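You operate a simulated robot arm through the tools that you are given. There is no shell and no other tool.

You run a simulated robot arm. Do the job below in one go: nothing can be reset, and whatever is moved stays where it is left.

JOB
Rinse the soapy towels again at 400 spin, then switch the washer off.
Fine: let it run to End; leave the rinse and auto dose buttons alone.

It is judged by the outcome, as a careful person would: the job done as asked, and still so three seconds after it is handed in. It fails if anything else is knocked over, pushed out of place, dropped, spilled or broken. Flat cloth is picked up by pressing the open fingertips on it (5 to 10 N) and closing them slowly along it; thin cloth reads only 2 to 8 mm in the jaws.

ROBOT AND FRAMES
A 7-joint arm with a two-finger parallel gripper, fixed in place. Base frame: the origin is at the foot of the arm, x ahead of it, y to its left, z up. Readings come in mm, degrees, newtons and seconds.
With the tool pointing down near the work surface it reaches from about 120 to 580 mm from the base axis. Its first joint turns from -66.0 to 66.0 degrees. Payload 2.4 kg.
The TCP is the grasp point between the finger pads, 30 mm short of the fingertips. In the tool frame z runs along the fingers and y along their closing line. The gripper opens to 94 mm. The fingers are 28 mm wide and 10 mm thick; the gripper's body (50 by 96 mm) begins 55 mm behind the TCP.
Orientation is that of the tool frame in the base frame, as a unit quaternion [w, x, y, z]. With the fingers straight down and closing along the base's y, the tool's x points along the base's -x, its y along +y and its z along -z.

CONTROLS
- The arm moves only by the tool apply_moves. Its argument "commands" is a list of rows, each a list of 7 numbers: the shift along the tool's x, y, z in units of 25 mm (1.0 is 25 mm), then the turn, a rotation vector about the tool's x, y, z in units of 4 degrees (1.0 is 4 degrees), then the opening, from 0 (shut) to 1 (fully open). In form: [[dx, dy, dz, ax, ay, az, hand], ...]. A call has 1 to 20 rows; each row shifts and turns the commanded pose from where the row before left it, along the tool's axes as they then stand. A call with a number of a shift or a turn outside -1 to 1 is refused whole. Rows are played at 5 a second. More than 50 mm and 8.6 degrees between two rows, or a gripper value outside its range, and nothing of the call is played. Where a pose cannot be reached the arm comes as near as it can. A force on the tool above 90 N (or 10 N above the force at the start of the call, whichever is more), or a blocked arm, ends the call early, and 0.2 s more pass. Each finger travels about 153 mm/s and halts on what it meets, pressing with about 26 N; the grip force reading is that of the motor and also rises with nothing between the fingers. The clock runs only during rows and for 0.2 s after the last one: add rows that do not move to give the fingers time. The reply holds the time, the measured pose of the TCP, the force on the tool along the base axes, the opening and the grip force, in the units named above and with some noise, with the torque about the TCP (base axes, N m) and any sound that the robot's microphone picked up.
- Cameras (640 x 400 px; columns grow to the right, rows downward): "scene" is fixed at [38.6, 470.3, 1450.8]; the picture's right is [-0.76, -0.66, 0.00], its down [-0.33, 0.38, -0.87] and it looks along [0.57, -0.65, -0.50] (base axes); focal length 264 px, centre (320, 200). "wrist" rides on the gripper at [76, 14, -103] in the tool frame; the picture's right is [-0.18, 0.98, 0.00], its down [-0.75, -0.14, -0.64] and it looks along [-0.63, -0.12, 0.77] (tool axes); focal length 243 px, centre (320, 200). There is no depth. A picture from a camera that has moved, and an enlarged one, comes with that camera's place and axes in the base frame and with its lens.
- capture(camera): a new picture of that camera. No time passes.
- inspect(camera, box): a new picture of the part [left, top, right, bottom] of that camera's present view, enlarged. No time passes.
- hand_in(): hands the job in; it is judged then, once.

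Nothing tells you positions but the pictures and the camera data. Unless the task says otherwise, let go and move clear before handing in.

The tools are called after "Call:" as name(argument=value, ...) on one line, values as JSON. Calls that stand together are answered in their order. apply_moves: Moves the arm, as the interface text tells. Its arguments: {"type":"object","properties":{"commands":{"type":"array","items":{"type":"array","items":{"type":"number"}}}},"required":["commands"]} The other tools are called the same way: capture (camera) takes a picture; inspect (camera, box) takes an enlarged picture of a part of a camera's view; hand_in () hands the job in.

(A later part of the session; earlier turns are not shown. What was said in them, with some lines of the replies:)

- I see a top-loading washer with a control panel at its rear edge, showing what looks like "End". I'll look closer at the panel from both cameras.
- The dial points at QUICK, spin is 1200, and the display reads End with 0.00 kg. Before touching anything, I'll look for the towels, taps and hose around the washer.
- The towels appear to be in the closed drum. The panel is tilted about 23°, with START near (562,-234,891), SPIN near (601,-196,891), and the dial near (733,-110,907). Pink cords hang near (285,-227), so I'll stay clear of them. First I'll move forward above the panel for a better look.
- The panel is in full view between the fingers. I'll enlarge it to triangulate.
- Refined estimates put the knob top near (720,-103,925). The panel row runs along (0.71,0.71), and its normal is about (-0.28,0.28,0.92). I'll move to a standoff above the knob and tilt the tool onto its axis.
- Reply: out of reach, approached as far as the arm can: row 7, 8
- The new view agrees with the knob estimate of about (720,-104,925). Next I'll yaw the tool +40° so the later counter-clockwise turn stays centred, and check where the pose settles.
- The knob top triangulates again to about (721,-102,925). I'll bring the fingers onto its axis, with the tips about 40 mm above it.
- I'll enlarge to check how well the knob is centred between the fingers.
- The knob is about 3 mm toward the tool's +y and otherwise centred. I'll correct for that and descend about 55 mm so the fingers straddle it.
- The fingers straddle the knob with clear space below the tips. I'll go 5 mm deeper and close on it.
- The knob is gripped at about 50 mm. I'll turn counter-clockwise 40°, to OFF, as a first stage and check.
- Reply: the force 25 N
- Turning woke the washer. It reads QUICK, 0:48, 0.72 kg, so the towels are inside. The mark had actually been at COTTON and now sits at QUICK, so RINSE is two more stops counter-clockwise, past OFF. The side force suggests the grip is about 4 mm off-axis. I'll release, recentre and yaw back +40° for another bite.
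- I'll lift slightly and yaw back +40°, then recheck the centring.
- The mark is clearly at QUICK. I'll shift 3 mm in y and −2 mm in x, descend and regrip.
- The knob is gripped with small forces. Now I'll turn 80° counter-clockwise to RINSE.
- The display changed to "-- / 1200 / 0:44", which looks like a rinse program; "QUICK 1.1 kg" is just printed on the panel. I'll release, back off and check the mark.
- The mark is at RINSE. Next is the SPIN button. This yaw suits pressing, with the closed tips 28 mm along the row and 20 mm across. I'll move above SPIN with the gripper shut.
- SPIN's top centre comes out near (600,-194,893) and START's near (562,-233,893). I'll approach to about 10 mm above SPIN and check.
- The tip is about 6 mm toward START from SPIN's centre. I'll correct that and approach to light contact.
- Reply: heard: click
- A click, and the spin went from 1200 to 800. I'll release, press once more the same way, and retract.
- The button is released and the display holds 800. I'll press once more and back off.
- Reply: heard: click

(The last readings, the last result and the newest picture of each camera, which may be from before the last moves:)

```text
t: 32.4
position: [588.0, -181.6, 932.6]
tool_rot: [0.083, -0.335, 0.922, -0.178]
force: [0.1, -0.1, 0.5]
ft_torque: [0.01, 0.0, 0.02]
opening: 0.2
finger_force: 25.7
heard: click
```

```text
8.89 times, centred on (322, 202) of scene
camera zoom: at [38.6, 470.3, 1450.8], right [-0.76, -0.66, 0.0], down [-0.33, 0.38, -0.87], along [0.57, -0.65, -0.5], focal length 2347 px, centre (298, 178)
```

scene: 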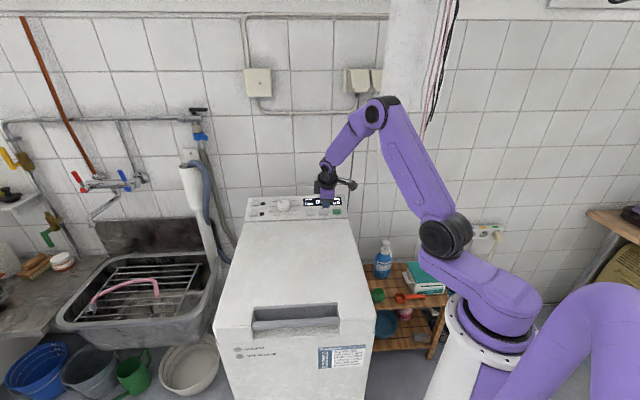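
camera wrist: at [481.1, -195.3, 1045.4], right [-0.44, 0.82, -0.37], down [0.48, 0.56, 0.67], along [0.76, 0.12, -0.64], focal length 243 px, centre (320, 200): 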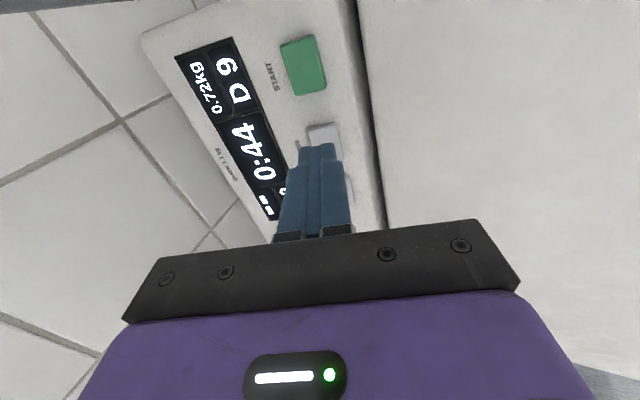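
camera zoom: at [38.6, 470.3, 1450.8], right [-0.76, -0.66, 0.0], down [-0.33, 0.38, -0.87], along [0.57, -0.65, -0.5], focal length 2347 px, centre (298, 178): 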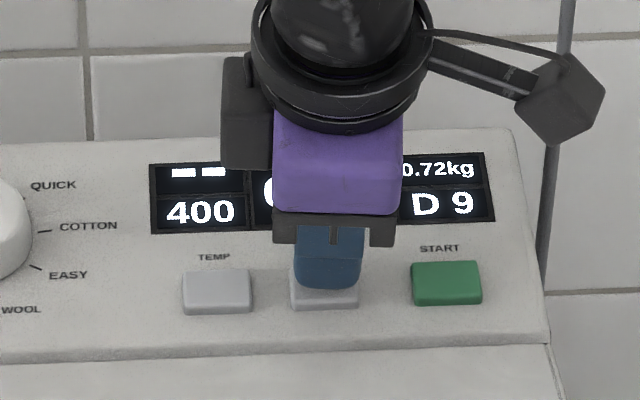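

Spin is 400. Now I'll move 53 mm along the row to START.

Call:
apply_moves(commands=[[0, 0, -0.4, 0, 0, 0, 0], [0.71, -0.062, 0, 0, 0, 0, 0], [0.71, -0.062, 0, 0, 0, 0, 0], [0.71, -0.062, 0, 0, 0, 0, 0], [0, 0, 0.4, 0, 0, 0, 0], [0, 0, 0, 0, 0, 0, 0]])

Call:
inspect(camera="scene", box=[290, 180, 355, 225])

Call:
inspect(camera="wrist", box=[220, 20, 420, 220])

```text
t: 33.8
position: [550.0, -221.7, 934.5]
tool_rot: [0.083, -0.336, 0.921, -0.177]
force: [-1.1, -0.3, -0.2]
ft_torque: [-0.02, 0.0, -0.01]
opening: 0.1
finger_force: 25.7
```

```text
8.89 times, centred on (322, 202) of scene
camera zoom: at [38.6, 470.3, 1450.8], right [-0.76, -0.66, 0.0], down [-0.33, 0.38, -0.87], along [0.57, -0.65, -0.5], focal length 2347 px, centre (298, 178)
```

zoom: 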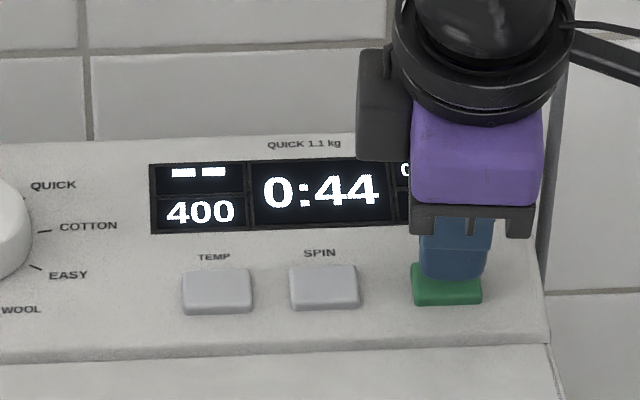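

```text
2.00 times, centred on (320, 120) of wrist
camera zoom: at [455.2, -233.8, 1022.4], right [-0.44, 0.82, -0.37], down [0.48, 0.56, 0.67], along [0.76, 0.12, -0.64], focal length 485 px, centre (320, 360)
```

zoom: 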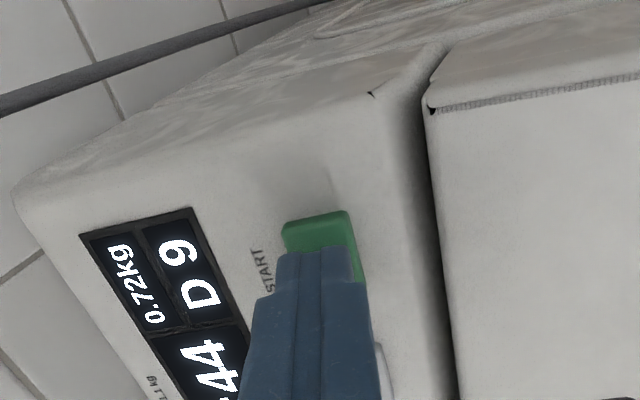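

I'm over START, the dial is at RINSE and spin is 400. Pressing START once.

Call:
apply_moves(commands=[[-0.06, 0, 0.2, 0, 0, 0, 0], [0, 0, 0.2, 0, 0, 0, 0], [0, 0, 0.14, 0, 0, 0, 0], [0, 0, 0, 0, 0, 0, 0], [0, 0, -0.3, 0, 0, 0, 0], [0, 0, -0.4, 0, 0, 0, 0], [0, 0, -1, 0, 0, 0, 0], [0, 0, 0, 0, 0, 0, 0]])

Call:
inspect(camera="scene", box=[245, 155, 365, 230])

Call:
inspect(camera="scene", box=[210, 290, 390, 400])

```text
t: 35.6
position: [543.0, -213.1, 961.9]
tool_rot: [0.084, -0.335, 0.921, -0.178]
force: [-0.8, -0.3, -0.3]
ft_torque: [0.0, 0.01, 0.02]
opening: 0.0
finger_force: 25.7
heard: click
```

```text
5.33 times, centred on (305, 192) of scene
camera zoom: at [38.6, 470.3, 1450.8], right [-0.76, -0.66, 0.0], down [-0.33, 0.38, -0.87], along [0.57, -0.65, -0.5], focal length 1408 px, centre (400, 240)
```

zoom: 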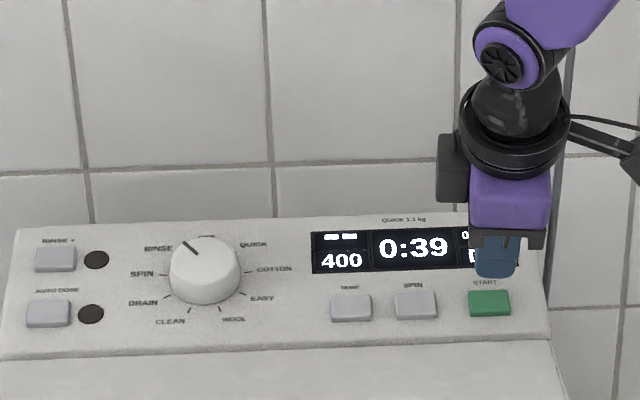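

```text
3.56 times, centred on (300, 345) of scene
camera zoom: at [38.6, 470.3, 1450.8], right [-0.76, -0.66, 0.0], down [-0.33, 0.38, -0.87], along [0.57, -0.65, -0.5], focal length 939 px, centre (391, -316)
```

zoom: 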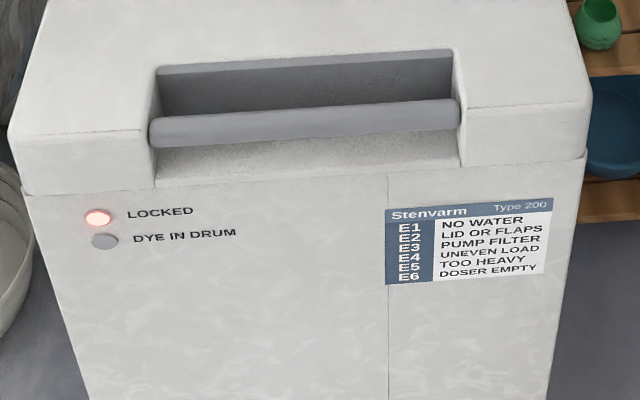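

The washer is running, at 0:39 with LOCKED lit. While it runs I'll go back over the dial with the gripper open and wait there.

Call:
apply_moves(commands=[[0, 0, -0.7, 0, 0, 0, 0], [0, 0, -0.72, 0, 0, 0, 0], [-0.876, -0.063, 0, 0, 0, 0, 0], [-0.876, -0.063, 0, 0, 0, 0, 0], [-0.876, -0.063, 0, 0, 0, 0, 0], [-0.876, -0.063, 0, 0, 0, 0, 0.2], [-0.876, -0.063, 0, 0, 0, 0, 0.4], [-0.876, -0.063, 0, 0, 0, 0, 0.6], [-0.876, -0.063, 0, 0, 0, 0, 0.8], [-0.876, -0.063, 0, 0, 0, 0, 1], [-0.876, -0.063, 0, 0, 0, 0, 1], [-0.876, -0.063, 0, 0, 0, 0, 1], [0, 0, 0, 0, 0, 0, 1]])

Call:
inspect(camera="scene", box=[245, 155, 365, 230])

Call:
capture(camera="wrist")

```text
t: 38.4
position: [708.9, -72.9, 1008.4]
tool_rot: [0.083, -0.335, 0.922, -0.177]
force: [-0.3, 0.4, -0.1]
ft_torque: [0.0, 0.0, 0.0]
opening: 93.9
finger_force: 0.0
```

```text
5.33 times, centred on (305, 192) of scene
camera zoom: at [38.6, 470.4, 1450.8], right [-0.76, -0.66, 0.0], down [-0.33, 0.38, -0.87], along [0.57, -0.65, -0.5], focal length 1408 px, centre (400, 240)
```

zoom: 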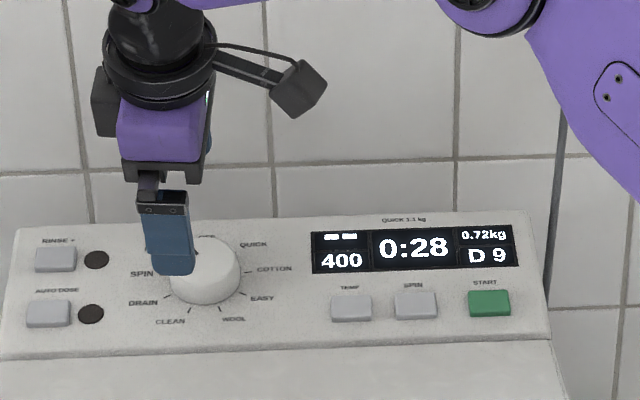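

```text
taken
camera wrist: at [613.9, -85.5, 1095.0], right [-0.44, 0.82, -0.37], down [0.48, 0.56, 0.67], along [0.76, 0.12, -0.64], focal length 243 px, centre (320, 200)
```

wrist: 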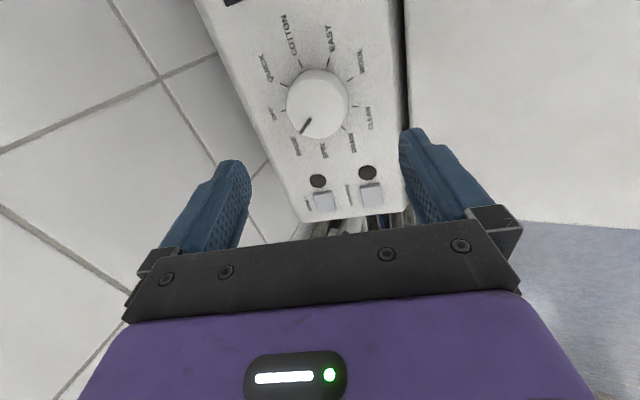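

The timer reads 0:28 and drops about 4 per second. I'll fine-centre over the knob and wait at this standoff.

Call:
apply_moves(commands=[[0.13, 0, 0, 0, 0, 0, 1], [0.13, 0, 0, 0, 0, 0, 1], [0, 0, 0, 0, 0, 0, 1], [0, 0, 0, 0, 0, 0, 1], [0, 0, 0, 0, 0, 0, 1], [0, 0, 0, 0, 0, 0, 1], [0, 0, 0, 0, 0, 0, 1], [0, 0, 0, 0, 0, 0, 1], [0, 0, 0, 0, 0, 0, 1], [0, 0, 0, 0, 0, 0, 1], [0, 0, 0, 0, 0, 0, 1], [0, 0, 0, 0, 0, 0, 1], [0, 0, 0, 0, 0, 0, 1], [0, 0, 0, 0, 0, 0, 1], [0, 0, 0, 0, 0, 0, 1], [0, 0, 0, 0, 0, 0, 1], [0, 0, 0, 0, 0, 0, 1], [0, 0, 0, 0, 0, 0, 1], [0, 0, 0, 0, 0, 0, 1], [0, 0, 0, 0, 0, 0, 1]])

Call:
inspect(camera="scene", box=[245, 155, 365, 230])

Call:
inspect(camera="scene", box=[210, 290, 390, 400])

```text
t: 42.6
position: [703.0, -77.2, 1008.3]
tool_rot: [0.084, -0.335, 0.921, -0.178]
force: [0.5, -0.2, 0.7]
ft_torque: [-0.01, -0.04, 0.03]
opening: 94.3
finger_force: 0.0
```

```text
5.33 times, centred on (305, 192) of scene
camera zoom: at [38.6, 470.3, 1450.8], right [-0.76, -0.66, 0.0], down [-0.33, 0.38, -0.87], along [0.57, -0.65, -0.5], focal length 1408 px, centre (400, 240)
```

zoom: 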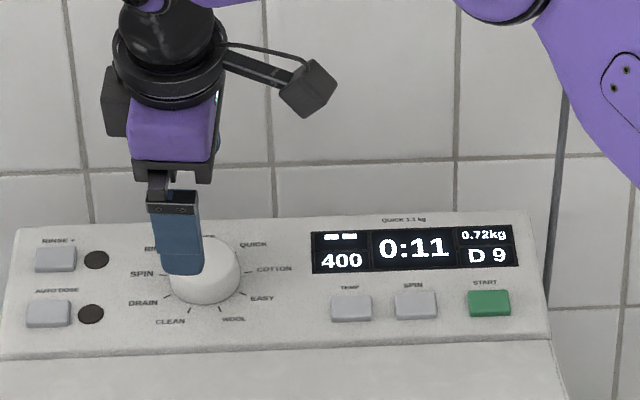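

```text
3.56 times, centred on (300, 345) of scene
camera zoom: at [38.6, 470.3, 1450.8], right [-0.76, -0.66, 0.0], down [-0.33, 0.38, -0.87], along [0.57, -0.65, -0.5], focal length 939 px, centre (391, -316)
```

zoom: 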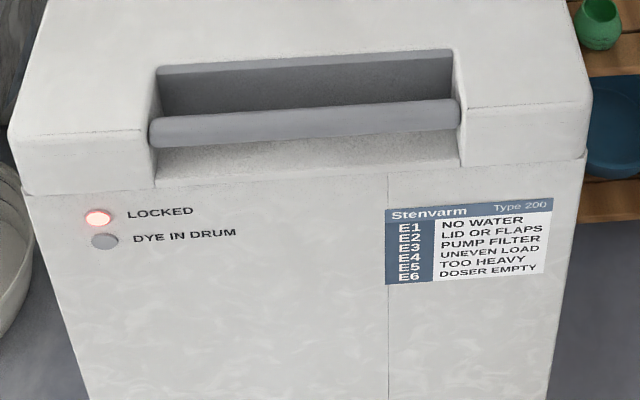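

It's at 0:11 with no errors. I'll keep waiting without moving.

Call:
apply_moves(commands=[[0, 0, 0, 0, 0, 0, 1], [0, 0, 0, 0, 0, 0, 1], [0, 0, 0, 0, 0, 0, 1], [0, 0, 0, 0, 0, 0, 1], [0, 0, 0, 0, 0, 0, 1], [0, 0, 0, 0, 0, 0, 1], [0, 0, 0, 0, 0, 0, 1], [0, 0, 0, 0, 0, 0, 1], [0, 0, 0, 0, 0, 0, 1], [0, 0, 0, 0, 0, 0, 1], [0, 0, 0, 0, 0, 0, 1], [0, 0, 0, 0, 0, 0, 1], [0, 0, 0, 0, 0, 0, 1], [0, 0, 0, 0, 0, 0, 1], [0, 0, 0, 0, 0, 0, 1], [0, 0, 0, 0, 0, 0, 1], [0, 0, 0, 0, 0, 0, 1], [0, 0, 0, 0, 0, 0, 1]])

Call:
inspect(camera="scene", box=[245, 155, 365, 230])

Call:
inspect(camera="scene", box=[210, 290, 390, 400])

```text
t: 46.4
position: [704.3, -76.6, 1007.5]
tool_rot: [0.083, -0.336, 0.921, -0.178]
force: [0.0, -0.2, -0.8]
ft_torque: [-0.03, -0.01, -0.02]
opening: 94.2
finger_force: 0.0
```

```text
5.33 times, centred on (305, 192) of scene
camera zoom: at [38.6, 470.3, 1450.8], right [-0.76, -0.66, 0.0], down [-0.33, 0.38, -0.87], along [0.57, -0.65, -0.5], focal length 1408 px, centre (400, 240)
```

zoom: 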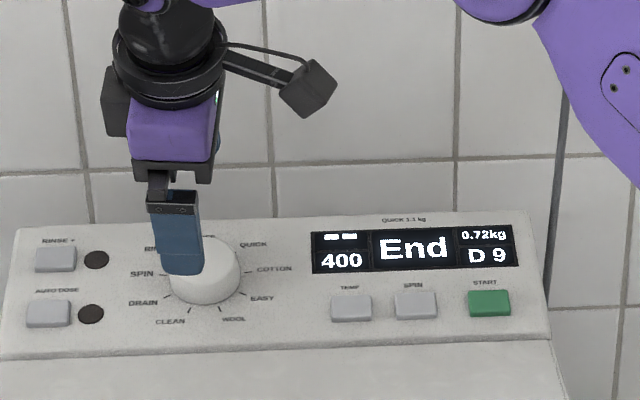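

```text
3.56 times, centred on (300, 345) of scene
camera zoom: at [38.6, 470.3, 1450.8], right [-0.76, -0.66, 0.0], down [-0.33, 0.38, -0.87], along [0.57, -0.65, -0.5], focal length 939 px, centre (391, -316)
```

zoom: 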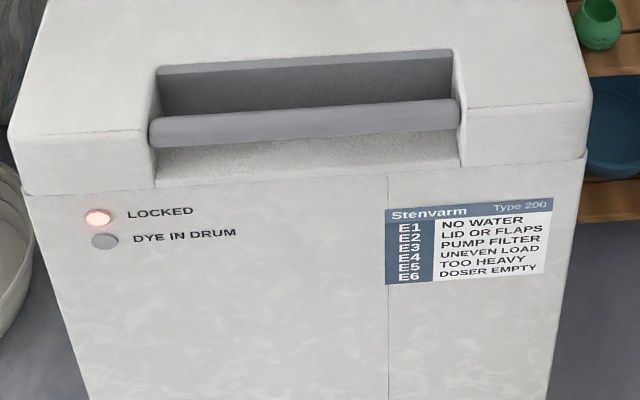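

The display reads End but LOCKED is still lit. I'll wait a couple of seconds for it to release before touching the dial.

Call:
apply_moves(commands=[[0, 0, 0, 0, 0, 0, 1], [0, 0, 0, 0, 0, 0, 1], [0, 0, 0, 0, 0, 0, 1], [0, 0, 0, 0, 0, 0, 1], [0, 0, 0, 0, 0, 0, 1], [0, 0, 0, 0, 0, 0, 1], [0, 0, 0, 0, 0, 0, 1], [0, 0, 0, 0, 0, 0, 1], [0, 0, 0, 0, 0, 0, 1], [0, 0, 0, 0, 0, 0, 1], [0, 0, 0, 0, 0, 0, 1], [0, 0, 0, 0, 0, 0, 1], [0, 0, 0, 0, 0, 0, 1], [0, 0, 0, 0, 0, 0, 1], [0, 0, 0, 0, 0, 0, 1]])

Call:
inspect(camera="scene", box=[210, 290, 390, 400])

Call:
inspect(camera="scene", box=[245, 155, 365, 230])

```text
t: 49.6
position: [704.0, -76.6, 1007.3]
tool_rot: [0.083, -0.335, 0.921, -0.178]
force: [0.0, -0.5, -0.1]
ft_torque: [0.02, 0.01, -0.02]
opening: 94.0
finger_force: 0.1
```

```text
3.56 times, centred on (300, 345) of scene
camera zoom: at [38.6, 470.3, 1450.8], right [-0.76, -0.66, 0.0], down [-0.33, 0.38, -0.87], along [0.57, -0.65, -0.5], focal length 939 px, centre (391, -316)
```

zoom: 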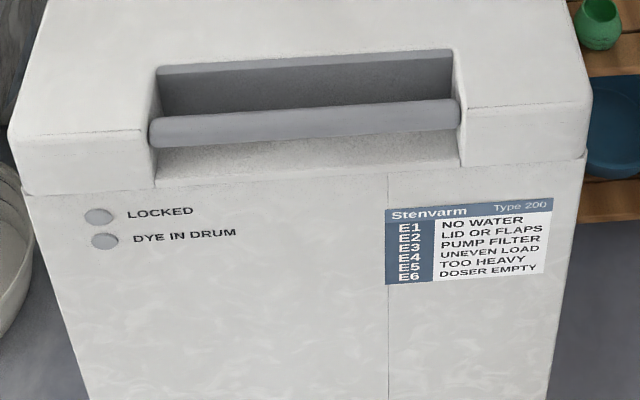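

```text
5.33 times, centred on (305, 192) of scene
camera zoom: at [38.6, 470.3, 1450.8], right [-0.76, -0.66, 0.0], down [-0.33, 0.38, -0.87], along [0.57, -0.65, -0.5], focal length 1408 px, centre (400, 240)
```

zoom: 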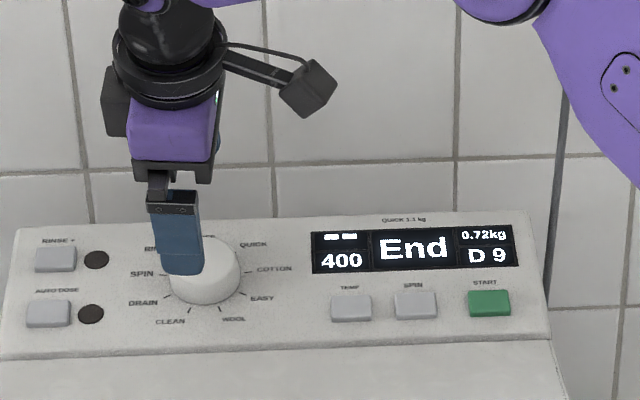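

The rinse is finished and the lid is unlocked. I'll descend onto the knob, grip it, and turn +40° clockwise from RINSE to OFF.

Call:
apply_moves(commands=[[0, 0, 0.75, 0, 0, 0, 1], [0, 0, 0.75, 0, 0, 0, 1], [0, 0, 0.75, 0, 0, 0, 1], [0, 0, 0.75, 0, 0, 0, 1], [0, 0, 0, 0, 0, 0, 1], [0, 0, 0, 0, 0, 0, 0.75], [0, 0, 0, 0, 0, 0, 0.62], [0, 0, 0, 0, 0, 0, 0.5], [0, 0, 0, 0, 0, 0, 0.4], [0, 0, 0, 0, 0, 0, 0.4]])

Call:
capture(camera="wrist")

```text
t: 51.8
position: [726.5, -95.3, 937.9]
tool_rot: [0.083, -0.335, 0.922, -0.176]
force: [-1.2, 1.9, -0.1]
ft_torque: [0.53, 0.65, -0.05]
opening: 50.4
finger_force: 44.6
```

```text
taken
camera wrist: at [631.1, -109.3, 1026.3], right [-0.44, 0.82, -0.37], down [0.48, 0.56, 0.67], along [0.76, 0.12, -0.64], focal length 243 px, centre (320, 200)
```

wrist: 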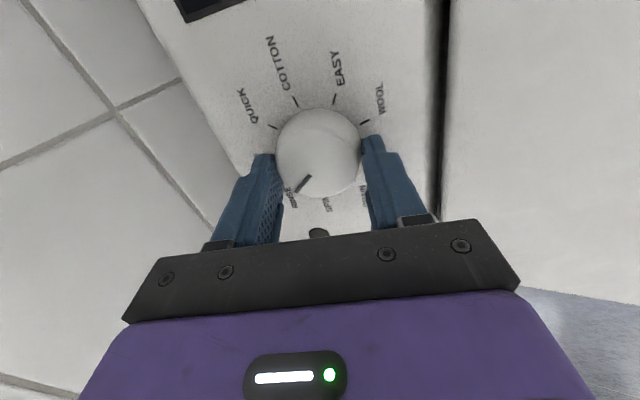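

Call:
apply_moves(commands=[[0, 0, 0, 0, 0, 1, 0.4], [0, 0, 0, 0, 0, 1, 0.4], [0, 0, 0, 0, 0, 1, 0.4], [0, 0, 0, 0, 0, 1, 0.4], [0, 0, 0, 0, 0, 1, 0.4], [0, 0, 0, 0, 0, 1, 0.4], [0, 0, 0, 0, 0, 1, 0.4], [0, 0, 0, 0, 0, 1, 0.4], [0, 0, 0, 0, 0, 1, 0.4], [0, 0, 0, 0, 0, 1, 0.4], [0, 0, 0, 0, 0, 0, 0.4]])

Call:
inspect(camera="scene", box=[245, 155, 365, 230])

Call:
capture(camera="wrist")

```text
t: 54.2
position: [727.0, -97.7, 940.2]
tool_rot: [0.141, 0.002, 0.98, -0.138]
force: [6.2, -11.7, 15.5]
ft_torque: [-0.84, -0.56, -0.05]
opening: 50.1
finger_force: 45.5
```

```text
5.33 times, centred on (305, 192) of scene
camera zoom: at [38.4, 470.1, 1450.9], right [-0.76, -0.66, 0.0], down [-0.33, 0.38, -0.87], along [0.57, -0.65, -0.5], focal length 1408 px, centre (400, 240)
```

zoom: 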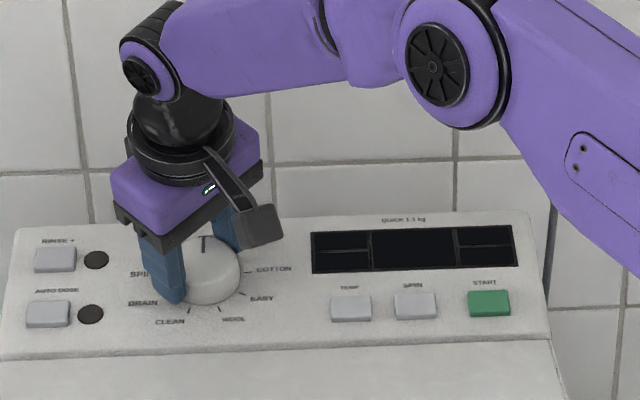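

```text
taken
camera wrist: at [625.1, -60.8, 1009.8], right [0.22, 0.95, -0.22], down [0.54, 0.07, 0.84], along [0.81, -0.3, -0.5], focal length 243 px, centre (320, 200)
```

wrist: 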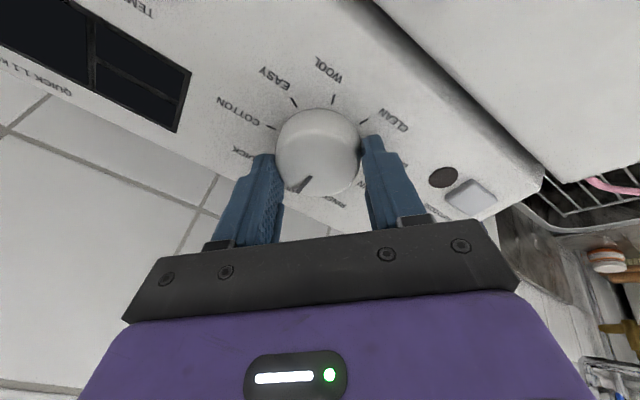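

The display has gone dark and the mark points up to OFF. I'll release gently, retract along the knob axis and move clear.

Call:
apply_moves(commands=[[0, 0, 0, 0, 0, 0, 0.6], [0, 0, 0, 0, 0, 0, 0.8], [0, 0, 0, 0, 0, 0, 1], [0, 0, 0, 0, 0, 0, 1], [0, 0, -0.5, 0, 0, 0, 1], [0, 0, -1, 0, 0, 0, 1], [0, 0, -1, 0, 0, 0, 1], [0, 0, -1, 0, 0, 0, 1], [0, 0, -1, 0, 0, 0, 1], [0, 0, -1, 0, 0, 0, 1], [0, 0, 0, 0, 0, 0, 1]])

Call:
capture(camera="scene")

Call:
inspect(camera="scene", box=[245, 155, 365, 230])

Call:
inspect(camera="wrist", box=[220, 20, 440, 200])

```text
t: 56.6
position: [687.4, -58.8, 1065.0]
tool_rot: [0.139, -0.001, 0.98, -0.139]
force: [0.0, -0.1, -0.4]
ft_torque: [-0.02, 0.01, 0.0]
opening: 93.8
finger_force: 0.0
```

```text
taken
```

scene: 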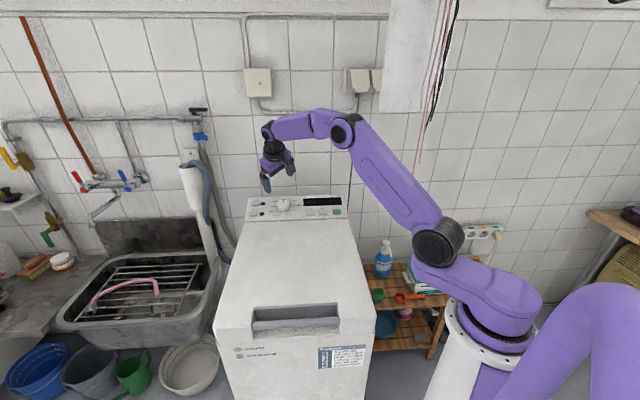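

```text
5.33 times, centred on (305, 192) of scene
camera zoom: at [38.6, 470.3, 1450.8], right [-0.76, -0.66, 0.0], down [-0.33, 0.38, -0.87], along [0.57, -0.65, -0.5], focal length 1408 px, centre (400, 240)
```

zoom: 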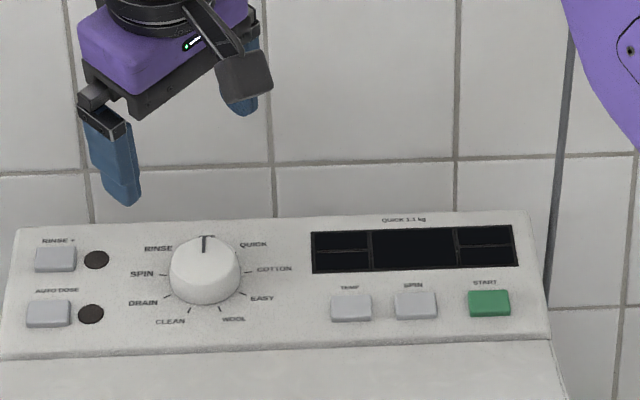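

```text
2.22 times, centred on (330, 110) of wrist
camera zoom: at [586.8, -22.0, 1135.4], right [0.21, 0.95, -0.22], down [0.54, 0.07, 0.84], along [0.81, -0.3, -0.5], focal length 539 px, centre (298, 400)
```

zoom: 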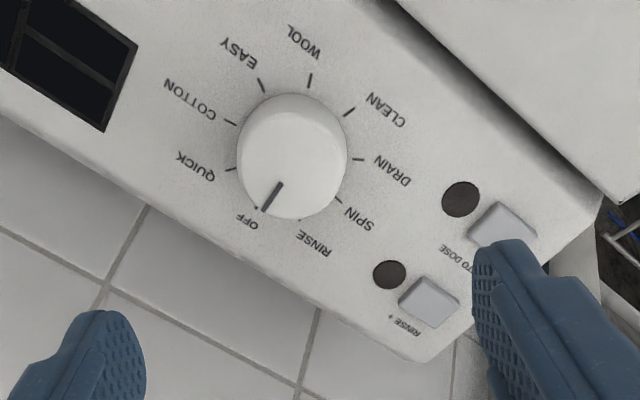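

The rinse ran to End at 400, the dial is at OFF and the display is dark. The rinse and auto dose buttons were not touched, nothing else was disturbed, and the arm is clear. Handing in.

Call:
hand_in()

```text
The job is handed in.
```

The towels have been rinsed again at 400 spin, and the washer is switched off.

- **Rinse:** I turned the dial to RINSE, passing OFF on the way. I then pressed SPIN twice, from 1200 to 800 to 400, and pressed START once. It ran to End with no error codes, and I waited for the LOCKED light to go out before touching the dial again.
- **Off:** The dial is now at OFF and the display is dark.
- **Left alone:** I did not touch the rinse and auto dose buttons. I did not open the lid either, so I never saw the towels; the display weighed the load at 0.72 kg.

Nothing was knocked or moved out of place, and the arm was clear of the washer when I handed in.
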